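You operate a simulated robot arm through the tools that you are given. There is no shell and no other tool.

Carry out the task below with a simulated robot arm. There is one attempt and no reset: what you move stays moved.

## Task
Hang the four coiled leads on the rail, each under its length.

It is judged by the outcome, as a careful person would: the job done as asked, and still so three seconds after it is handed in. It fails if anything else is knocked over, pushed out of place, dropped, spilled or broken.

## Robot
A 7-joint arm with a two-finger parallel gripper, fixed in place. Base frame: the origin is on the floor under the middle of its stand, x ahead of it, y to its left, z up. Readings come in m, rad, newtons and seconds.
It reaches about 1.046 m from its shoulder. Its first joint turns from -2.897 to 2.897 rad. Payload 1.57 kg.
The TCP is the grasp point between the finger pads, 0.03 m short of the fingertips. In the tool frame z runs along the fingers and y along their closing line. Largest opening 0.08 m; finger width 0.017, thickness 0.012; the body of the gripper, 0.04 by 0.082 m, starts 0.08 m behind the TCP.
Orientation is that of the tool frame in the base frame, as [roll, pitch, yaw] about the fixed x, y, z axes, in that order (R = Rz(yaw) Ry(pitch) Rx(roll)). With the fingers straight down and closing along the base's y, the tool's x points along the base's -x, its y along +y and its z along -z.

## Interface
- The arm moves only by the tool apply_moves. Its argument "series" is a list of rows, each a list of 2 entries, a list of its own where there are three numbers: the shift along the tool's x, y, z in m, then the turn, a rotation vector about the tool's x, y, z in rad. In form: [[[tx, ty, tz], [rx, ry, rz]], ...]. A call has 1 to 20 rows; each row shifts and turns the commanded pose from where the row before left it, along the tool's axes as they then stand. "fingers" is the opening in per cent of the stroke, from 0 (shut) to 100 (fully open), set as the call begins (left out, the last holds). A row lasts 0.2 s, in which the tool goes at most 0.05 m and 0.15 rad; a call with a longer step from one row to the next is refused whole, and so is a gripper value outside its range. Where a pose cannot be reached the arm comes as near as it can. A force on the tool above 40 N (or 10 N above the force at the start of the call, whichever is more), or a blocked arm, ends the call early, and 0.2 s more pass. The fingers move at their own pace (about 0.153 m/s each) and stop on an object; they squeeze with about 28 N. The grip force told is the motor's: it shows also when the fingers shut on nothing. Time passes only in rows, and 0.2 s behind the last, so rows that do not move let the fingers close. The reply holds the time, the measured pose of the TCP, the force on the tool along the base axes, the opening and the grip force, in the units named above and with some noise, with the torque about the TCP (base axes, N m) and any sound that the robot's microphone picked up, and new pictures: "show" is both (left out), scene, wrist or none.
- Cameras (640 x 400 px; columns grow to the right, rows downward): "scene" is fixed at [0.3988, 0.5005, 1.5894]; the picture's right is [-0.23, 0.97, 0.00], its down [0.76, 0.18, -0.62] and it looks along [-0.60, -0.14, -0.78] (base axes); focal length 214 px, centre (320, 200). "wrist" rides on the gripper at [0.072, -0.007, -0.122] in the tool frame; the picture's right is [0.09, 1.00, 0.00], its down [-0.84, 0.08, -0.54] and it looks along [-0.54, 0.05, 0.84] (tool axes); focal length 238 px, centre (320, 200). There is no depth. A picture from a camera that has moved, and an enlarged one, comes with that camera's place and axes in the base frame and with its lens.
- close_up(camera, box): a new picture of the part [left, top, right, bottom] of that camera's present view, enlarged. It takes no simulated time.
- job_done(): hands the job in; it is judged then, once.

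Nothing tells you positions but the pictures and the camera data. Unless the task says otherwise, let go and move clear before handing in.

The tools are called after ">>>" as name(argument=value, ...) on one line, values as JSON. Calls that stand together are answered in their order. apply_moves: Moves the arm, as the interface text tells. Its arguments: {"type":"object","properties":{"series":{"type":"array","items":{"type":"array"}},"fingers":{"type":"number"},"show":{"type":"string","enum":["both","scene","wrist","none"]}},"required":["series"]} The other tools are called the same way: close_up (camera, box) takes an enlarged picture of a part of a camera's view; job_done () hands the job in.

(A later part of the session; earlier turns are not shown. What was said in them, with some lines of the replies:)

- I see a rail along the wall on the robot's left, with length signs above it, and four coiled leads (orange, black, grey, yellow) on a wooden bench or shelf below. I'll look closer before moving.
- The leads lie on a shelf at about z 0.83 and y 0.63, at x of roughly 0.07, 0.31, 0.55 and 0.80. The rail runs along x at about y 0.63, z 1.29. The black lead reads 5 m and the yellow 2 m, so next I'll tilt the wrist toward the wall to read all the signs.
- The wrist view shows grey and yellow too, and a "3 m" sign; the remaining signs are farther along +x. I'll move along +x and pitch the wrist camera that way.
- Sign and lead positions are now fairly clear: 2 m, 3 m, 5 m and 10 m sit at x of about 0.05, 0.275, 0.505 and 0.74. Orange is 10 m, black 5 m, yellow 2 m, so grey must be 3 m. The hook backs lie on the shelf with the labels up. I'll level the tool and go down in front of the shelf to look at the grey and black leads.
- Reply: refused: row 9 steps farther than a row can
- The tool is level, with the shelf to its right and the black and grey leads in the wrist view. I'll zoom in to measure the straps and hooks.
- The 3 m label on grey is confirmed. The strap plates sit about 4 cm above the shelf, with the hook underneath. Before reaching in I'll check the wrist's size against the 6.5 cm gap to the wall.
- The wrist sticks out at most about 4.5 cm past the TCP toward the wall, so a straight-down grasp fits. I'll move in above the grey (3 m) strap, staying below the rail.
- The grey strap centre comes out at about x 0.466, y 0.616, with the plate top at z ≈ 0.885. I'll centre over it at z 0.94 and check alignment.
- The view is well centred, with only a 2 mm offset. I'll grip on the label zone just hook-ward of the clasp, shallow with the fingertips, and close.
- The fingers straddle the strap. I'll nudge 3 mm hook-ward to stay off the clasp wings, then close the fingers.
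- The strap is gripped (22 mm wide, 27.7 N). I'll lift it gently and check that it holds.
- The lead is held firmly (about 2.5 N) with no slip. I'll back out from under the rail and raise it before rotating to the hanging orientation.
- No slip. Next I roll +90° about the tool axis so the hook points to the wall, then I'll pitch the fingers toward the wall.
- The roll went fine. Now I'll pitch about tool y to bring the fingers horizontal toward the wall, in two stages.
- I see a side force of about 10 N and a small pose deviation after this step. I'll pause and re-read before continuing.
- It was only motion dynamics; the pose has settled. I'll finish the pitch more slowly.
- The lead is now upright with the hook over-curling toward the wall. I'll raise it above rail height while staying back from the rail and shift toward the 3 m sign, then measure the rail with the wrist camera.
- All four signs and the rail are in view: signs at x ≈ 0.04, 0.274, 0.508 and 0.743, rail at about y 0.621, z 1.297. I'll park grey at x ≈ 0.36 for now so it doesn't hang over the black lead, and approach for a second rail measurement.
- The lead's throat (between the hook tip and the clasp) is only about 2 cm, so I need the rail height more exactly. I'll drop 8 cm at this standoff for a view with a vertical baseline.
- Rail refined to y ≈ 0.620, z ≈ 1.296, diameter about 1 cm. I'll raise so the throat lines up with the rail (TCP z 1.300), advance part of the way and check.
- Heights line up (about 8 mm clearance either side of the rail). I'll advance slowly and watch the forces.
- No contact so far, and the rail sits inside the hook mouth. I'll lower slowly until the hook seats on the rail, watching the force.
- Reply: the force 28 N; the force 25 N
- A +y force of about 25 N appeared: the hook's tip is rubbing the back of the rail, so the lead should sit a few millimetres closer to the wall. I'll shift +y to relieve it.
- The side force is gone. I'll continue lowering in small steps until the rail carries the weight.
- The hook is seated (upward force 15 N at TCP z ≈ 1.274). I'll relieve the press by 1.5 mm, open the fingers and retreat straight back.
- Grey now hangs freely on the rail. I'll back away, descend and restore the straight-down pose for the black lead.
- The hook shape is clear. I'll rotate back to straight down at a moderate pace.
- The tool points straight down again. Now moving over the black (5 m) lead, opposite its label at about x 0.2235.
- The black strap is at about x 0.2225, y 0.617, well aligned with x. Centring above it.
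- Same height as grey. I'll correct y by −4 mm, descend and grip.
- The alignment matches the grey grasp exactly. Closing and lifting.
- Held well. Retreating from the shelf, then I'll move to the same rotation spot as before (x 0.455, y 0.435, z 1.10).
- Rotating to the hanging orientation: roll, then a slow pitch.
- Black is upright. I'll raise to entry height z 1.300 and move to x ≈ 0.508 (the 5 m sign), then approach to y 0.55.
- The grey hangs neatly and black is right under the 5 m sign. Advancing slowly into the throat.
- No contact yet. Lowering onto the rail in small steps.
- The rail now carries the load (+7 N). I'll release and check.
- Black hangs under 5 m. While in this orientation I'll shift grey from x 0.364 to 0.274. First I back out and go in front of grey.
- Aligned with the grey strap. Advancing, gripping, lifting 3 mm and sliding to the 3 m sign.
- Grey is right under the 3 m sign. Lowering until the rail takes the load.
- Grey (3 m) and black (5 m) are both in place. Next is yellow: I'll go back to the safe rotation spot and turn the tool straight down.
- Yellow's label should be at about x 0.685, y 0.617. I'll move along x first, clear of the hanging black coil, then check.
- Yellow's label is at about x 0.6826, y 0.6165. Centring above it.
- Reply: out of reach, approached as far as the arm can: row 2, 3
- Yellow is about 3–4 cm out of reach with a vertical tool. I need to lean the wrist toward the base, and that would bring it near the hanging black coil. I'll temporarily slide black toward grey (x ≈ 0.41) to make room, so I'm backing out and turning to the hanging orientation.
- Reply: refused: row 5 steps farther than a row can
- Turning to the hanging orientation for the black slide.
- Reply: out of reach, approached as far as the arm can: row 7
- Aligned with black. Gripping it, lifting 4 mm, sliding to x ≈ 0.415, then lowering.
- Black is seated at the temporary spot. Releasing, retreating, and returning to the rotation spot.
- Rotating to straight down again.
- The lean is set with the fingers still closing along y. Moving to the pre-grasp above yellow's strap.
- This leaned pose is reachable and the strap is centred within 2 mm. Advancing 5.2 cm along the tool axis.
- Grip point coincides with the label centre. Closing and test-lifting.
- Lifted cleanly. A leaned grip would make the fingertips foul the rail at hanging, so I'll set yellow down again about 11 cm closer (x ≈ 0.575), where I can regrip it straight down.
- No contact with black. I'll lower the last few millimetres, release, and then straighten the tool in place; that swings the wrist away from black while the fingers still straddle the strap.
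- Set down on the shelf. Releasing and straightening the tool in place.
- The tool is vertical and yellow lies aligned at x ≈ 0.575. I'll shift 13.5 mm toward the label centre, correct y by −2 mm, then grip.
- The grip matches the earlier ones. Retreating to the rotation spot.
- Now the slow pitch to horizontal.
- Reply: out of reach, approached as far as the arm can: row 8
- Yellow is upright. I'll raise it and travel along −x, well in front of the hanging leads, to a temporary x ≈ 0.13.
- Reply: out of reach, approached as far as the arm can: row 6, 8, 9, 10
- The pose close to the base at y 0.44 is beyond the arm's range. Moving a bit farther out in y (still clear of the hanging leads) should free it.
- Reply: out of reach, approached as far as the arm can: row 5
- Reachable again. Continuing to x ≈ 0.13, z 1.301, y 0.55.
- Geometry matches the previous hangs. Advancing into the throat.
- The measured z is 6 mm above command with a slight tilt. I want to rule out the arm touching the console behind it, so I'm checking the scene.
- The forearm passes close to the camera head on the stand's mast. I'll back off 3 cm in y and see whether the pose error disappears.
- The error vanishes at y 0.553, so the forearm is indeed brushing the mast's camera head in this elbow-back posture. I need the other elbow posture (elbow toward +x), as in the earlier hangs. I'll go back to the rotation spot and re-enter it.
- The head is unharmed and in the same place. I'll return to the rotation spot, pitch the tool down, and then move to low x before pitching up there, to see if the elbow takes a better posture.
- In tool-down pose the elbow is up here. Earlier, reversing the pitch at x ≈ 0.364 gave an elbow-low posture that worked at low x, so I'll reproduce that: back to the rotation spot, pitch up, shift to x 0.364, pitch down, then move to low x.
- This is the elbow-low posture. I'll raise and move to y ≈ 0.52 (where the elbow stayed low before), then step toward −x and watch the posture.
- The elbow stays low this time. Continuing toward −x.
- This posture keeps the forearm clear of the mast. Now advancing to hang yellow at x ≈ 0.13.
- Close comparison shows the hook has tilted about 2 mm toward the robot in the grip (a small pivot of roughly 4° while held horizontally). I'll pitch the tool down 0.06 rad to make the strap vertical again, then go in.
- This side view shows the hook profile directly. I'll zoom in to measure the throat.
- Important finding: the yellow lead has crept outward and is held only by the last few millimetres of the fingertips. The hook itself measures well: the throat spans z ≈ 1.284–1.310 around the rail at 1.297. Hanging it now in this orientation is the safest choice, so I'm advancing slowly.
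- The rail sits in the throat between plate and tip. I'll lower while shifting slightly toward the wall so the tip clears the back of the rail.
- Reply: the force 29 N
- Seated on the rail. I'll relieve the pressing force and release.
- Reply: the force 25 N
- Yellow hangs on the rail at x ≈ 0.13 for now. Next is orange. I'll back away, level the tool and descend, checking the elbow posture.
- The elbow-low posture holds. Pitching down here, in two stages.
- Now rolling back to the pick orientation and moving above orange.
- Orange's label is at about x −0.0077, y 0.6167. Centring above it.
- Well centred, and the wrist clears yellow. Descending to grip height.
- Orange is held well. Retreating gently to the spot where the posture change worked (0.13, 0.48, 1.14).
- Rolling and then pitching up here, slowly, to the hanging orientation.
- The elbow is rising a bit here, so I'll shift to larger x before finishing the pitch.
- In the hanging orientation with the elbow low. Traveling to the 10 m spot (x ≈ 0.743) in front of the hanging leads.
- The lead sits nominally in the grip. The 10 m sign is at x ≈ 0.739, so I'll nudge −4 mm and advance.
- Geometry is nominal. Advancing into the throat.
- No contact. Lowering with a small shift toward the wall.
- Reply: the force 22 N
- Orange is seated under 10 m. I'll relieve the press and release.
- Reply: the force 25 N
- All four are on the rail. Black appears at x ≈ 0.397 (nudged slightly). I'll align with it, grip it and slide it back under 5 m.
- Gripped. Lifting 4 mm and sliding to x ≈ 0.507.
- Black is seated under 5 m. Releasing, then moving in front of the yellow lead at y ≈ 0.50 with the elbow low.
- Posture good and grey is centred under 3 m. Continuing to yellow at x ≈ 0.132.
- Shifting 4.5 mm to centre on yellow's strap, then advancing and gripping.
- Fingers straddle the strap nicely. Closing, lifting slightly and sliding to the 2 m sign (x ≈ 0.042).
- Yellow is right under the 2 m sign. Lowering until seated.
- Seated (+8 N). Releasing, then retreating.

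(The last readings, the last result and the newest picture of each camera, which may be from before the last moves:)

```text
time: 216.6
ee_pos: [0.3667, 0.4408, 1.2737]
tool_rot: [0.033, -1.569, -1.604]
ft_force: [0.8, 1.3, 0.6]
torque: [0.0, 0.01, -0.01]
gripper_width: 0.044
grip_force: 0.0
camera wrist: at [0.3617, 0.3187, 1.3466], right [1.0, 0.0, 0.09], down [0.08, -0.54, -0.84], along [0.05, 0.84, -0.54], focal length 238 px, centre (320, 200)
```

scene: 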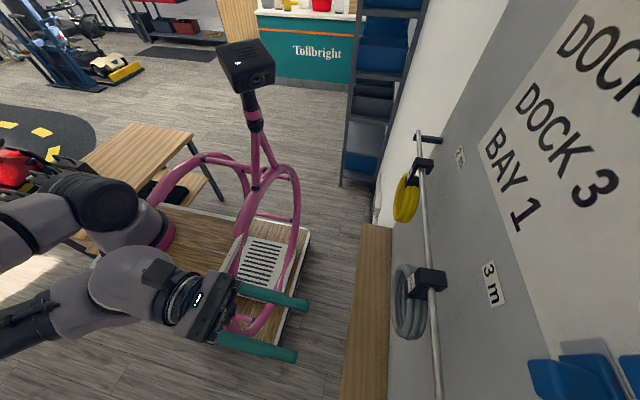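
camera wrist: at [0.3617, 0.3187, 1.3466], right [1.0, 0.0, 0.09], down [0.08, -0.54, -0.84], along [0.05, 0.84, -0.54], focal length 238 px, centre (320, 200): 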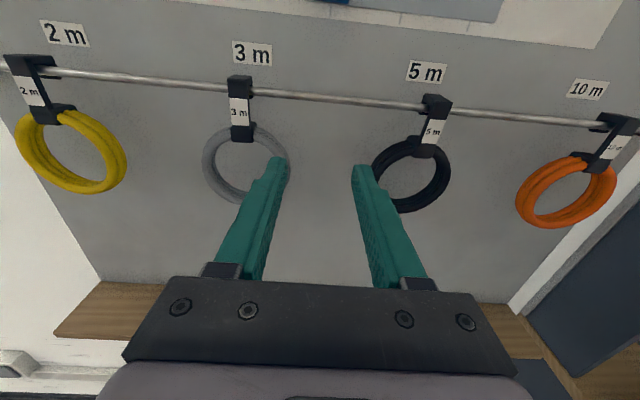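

All four leads hang from the rail, each under its sign. I'll check the hooks up close before handing in.

>>> close_up(camera="wrist", box=[0, 0, 320, 220])

>>> close_up(camera="wrist", box=[340, 40, 640, 240])

>>> close_up(camera="scene", box=[340, 120, 500, 360])

```text
1.82 times, centred on (160, 110) of wrist
camera zoom: at [0.3617, 0.3187, 1.3466], right [1.0, 0.0, 0.09], down [0.08, -0.54, -0.84], along [0.05, 0.84, -0.54], focal length 433 px, centre (611, 364)
```

zoom: 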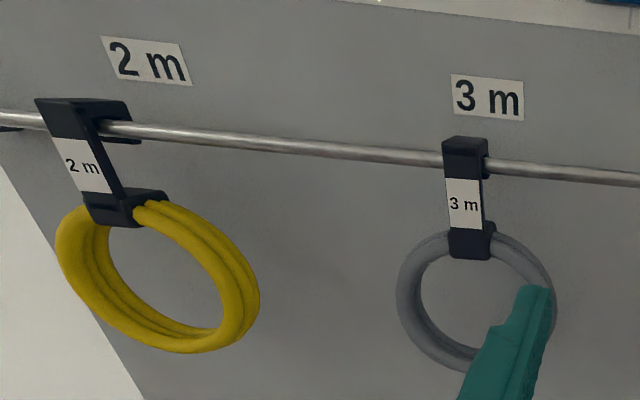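

```text
2.00 times, centred on (490, 140) of wrist
camera zoom: at [0.3617, 0.3187, 1.3466], right [1.0, 0.0, 0.09], down [0.08, -0.54, -0.84], along [0.05, 0.84, -0.54], focal length 477 px, centre (-20, 320)
```

zoom: 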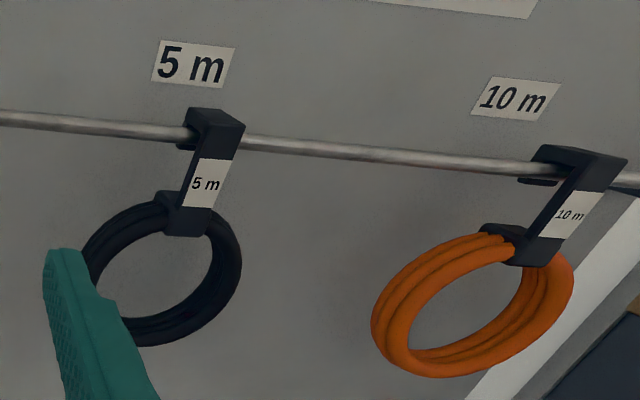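

```text
1.67 times, centred on (420, 240) of scene
camera zoom: at [0.3988, 0.5005, 1.5894], right [-0.23, 0.97, 0.0], down [0.76, 0.18, -0.62], along [-0.6, -0.14, -0.78], focal length 358 px, centre (153, 133)
```

zoom: 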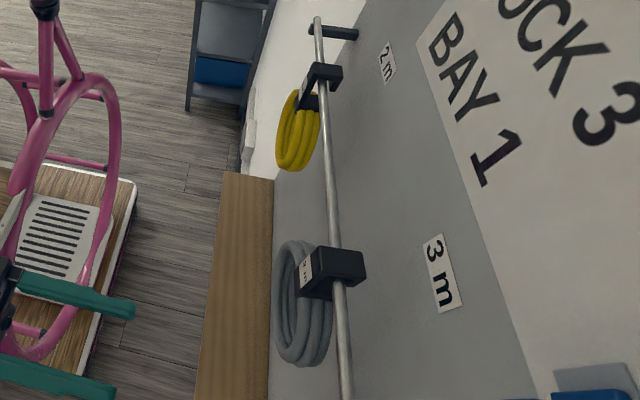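

All four hooks sit over the rail and hang still: yellow under 2 m, grey under 3 m, black under 5 m, orange under 10 m. The shelf is empty and the arm is clear, so I'm handing in.

>>> job_done()

```text
The job is handed in.
```

All four coiled leads are hanging on the rail, each under its own length sign: yellow under 2 m, grey under 3 m, black under 5 m and orange under 10 m. In the last close-ups every hook sat over the rail and the leads hung free. The shelf is empty and the gripper is open, well clear of the leads.

- **Contact with the camera mast:** while I was hanging the yellow lead, the arm's forearm appeared to brush the camera head on the stand's mast. I backed off and used a different arm posture. The camera head looked unmoved in later pictures.
- **Temporary positions:** grey, black and yellow were each parked at a temporary spot on the rail while I worked, then slid to their signs. Yellow was also set down again on the shelf once, because its first spot was out of reach for a straight grasp.
- **Black was nudged:** it had moved about 2 cm along the rail by the time I returned to it, probably brushed by the arm or another lead. I gripped it again and placed it under 5 m.
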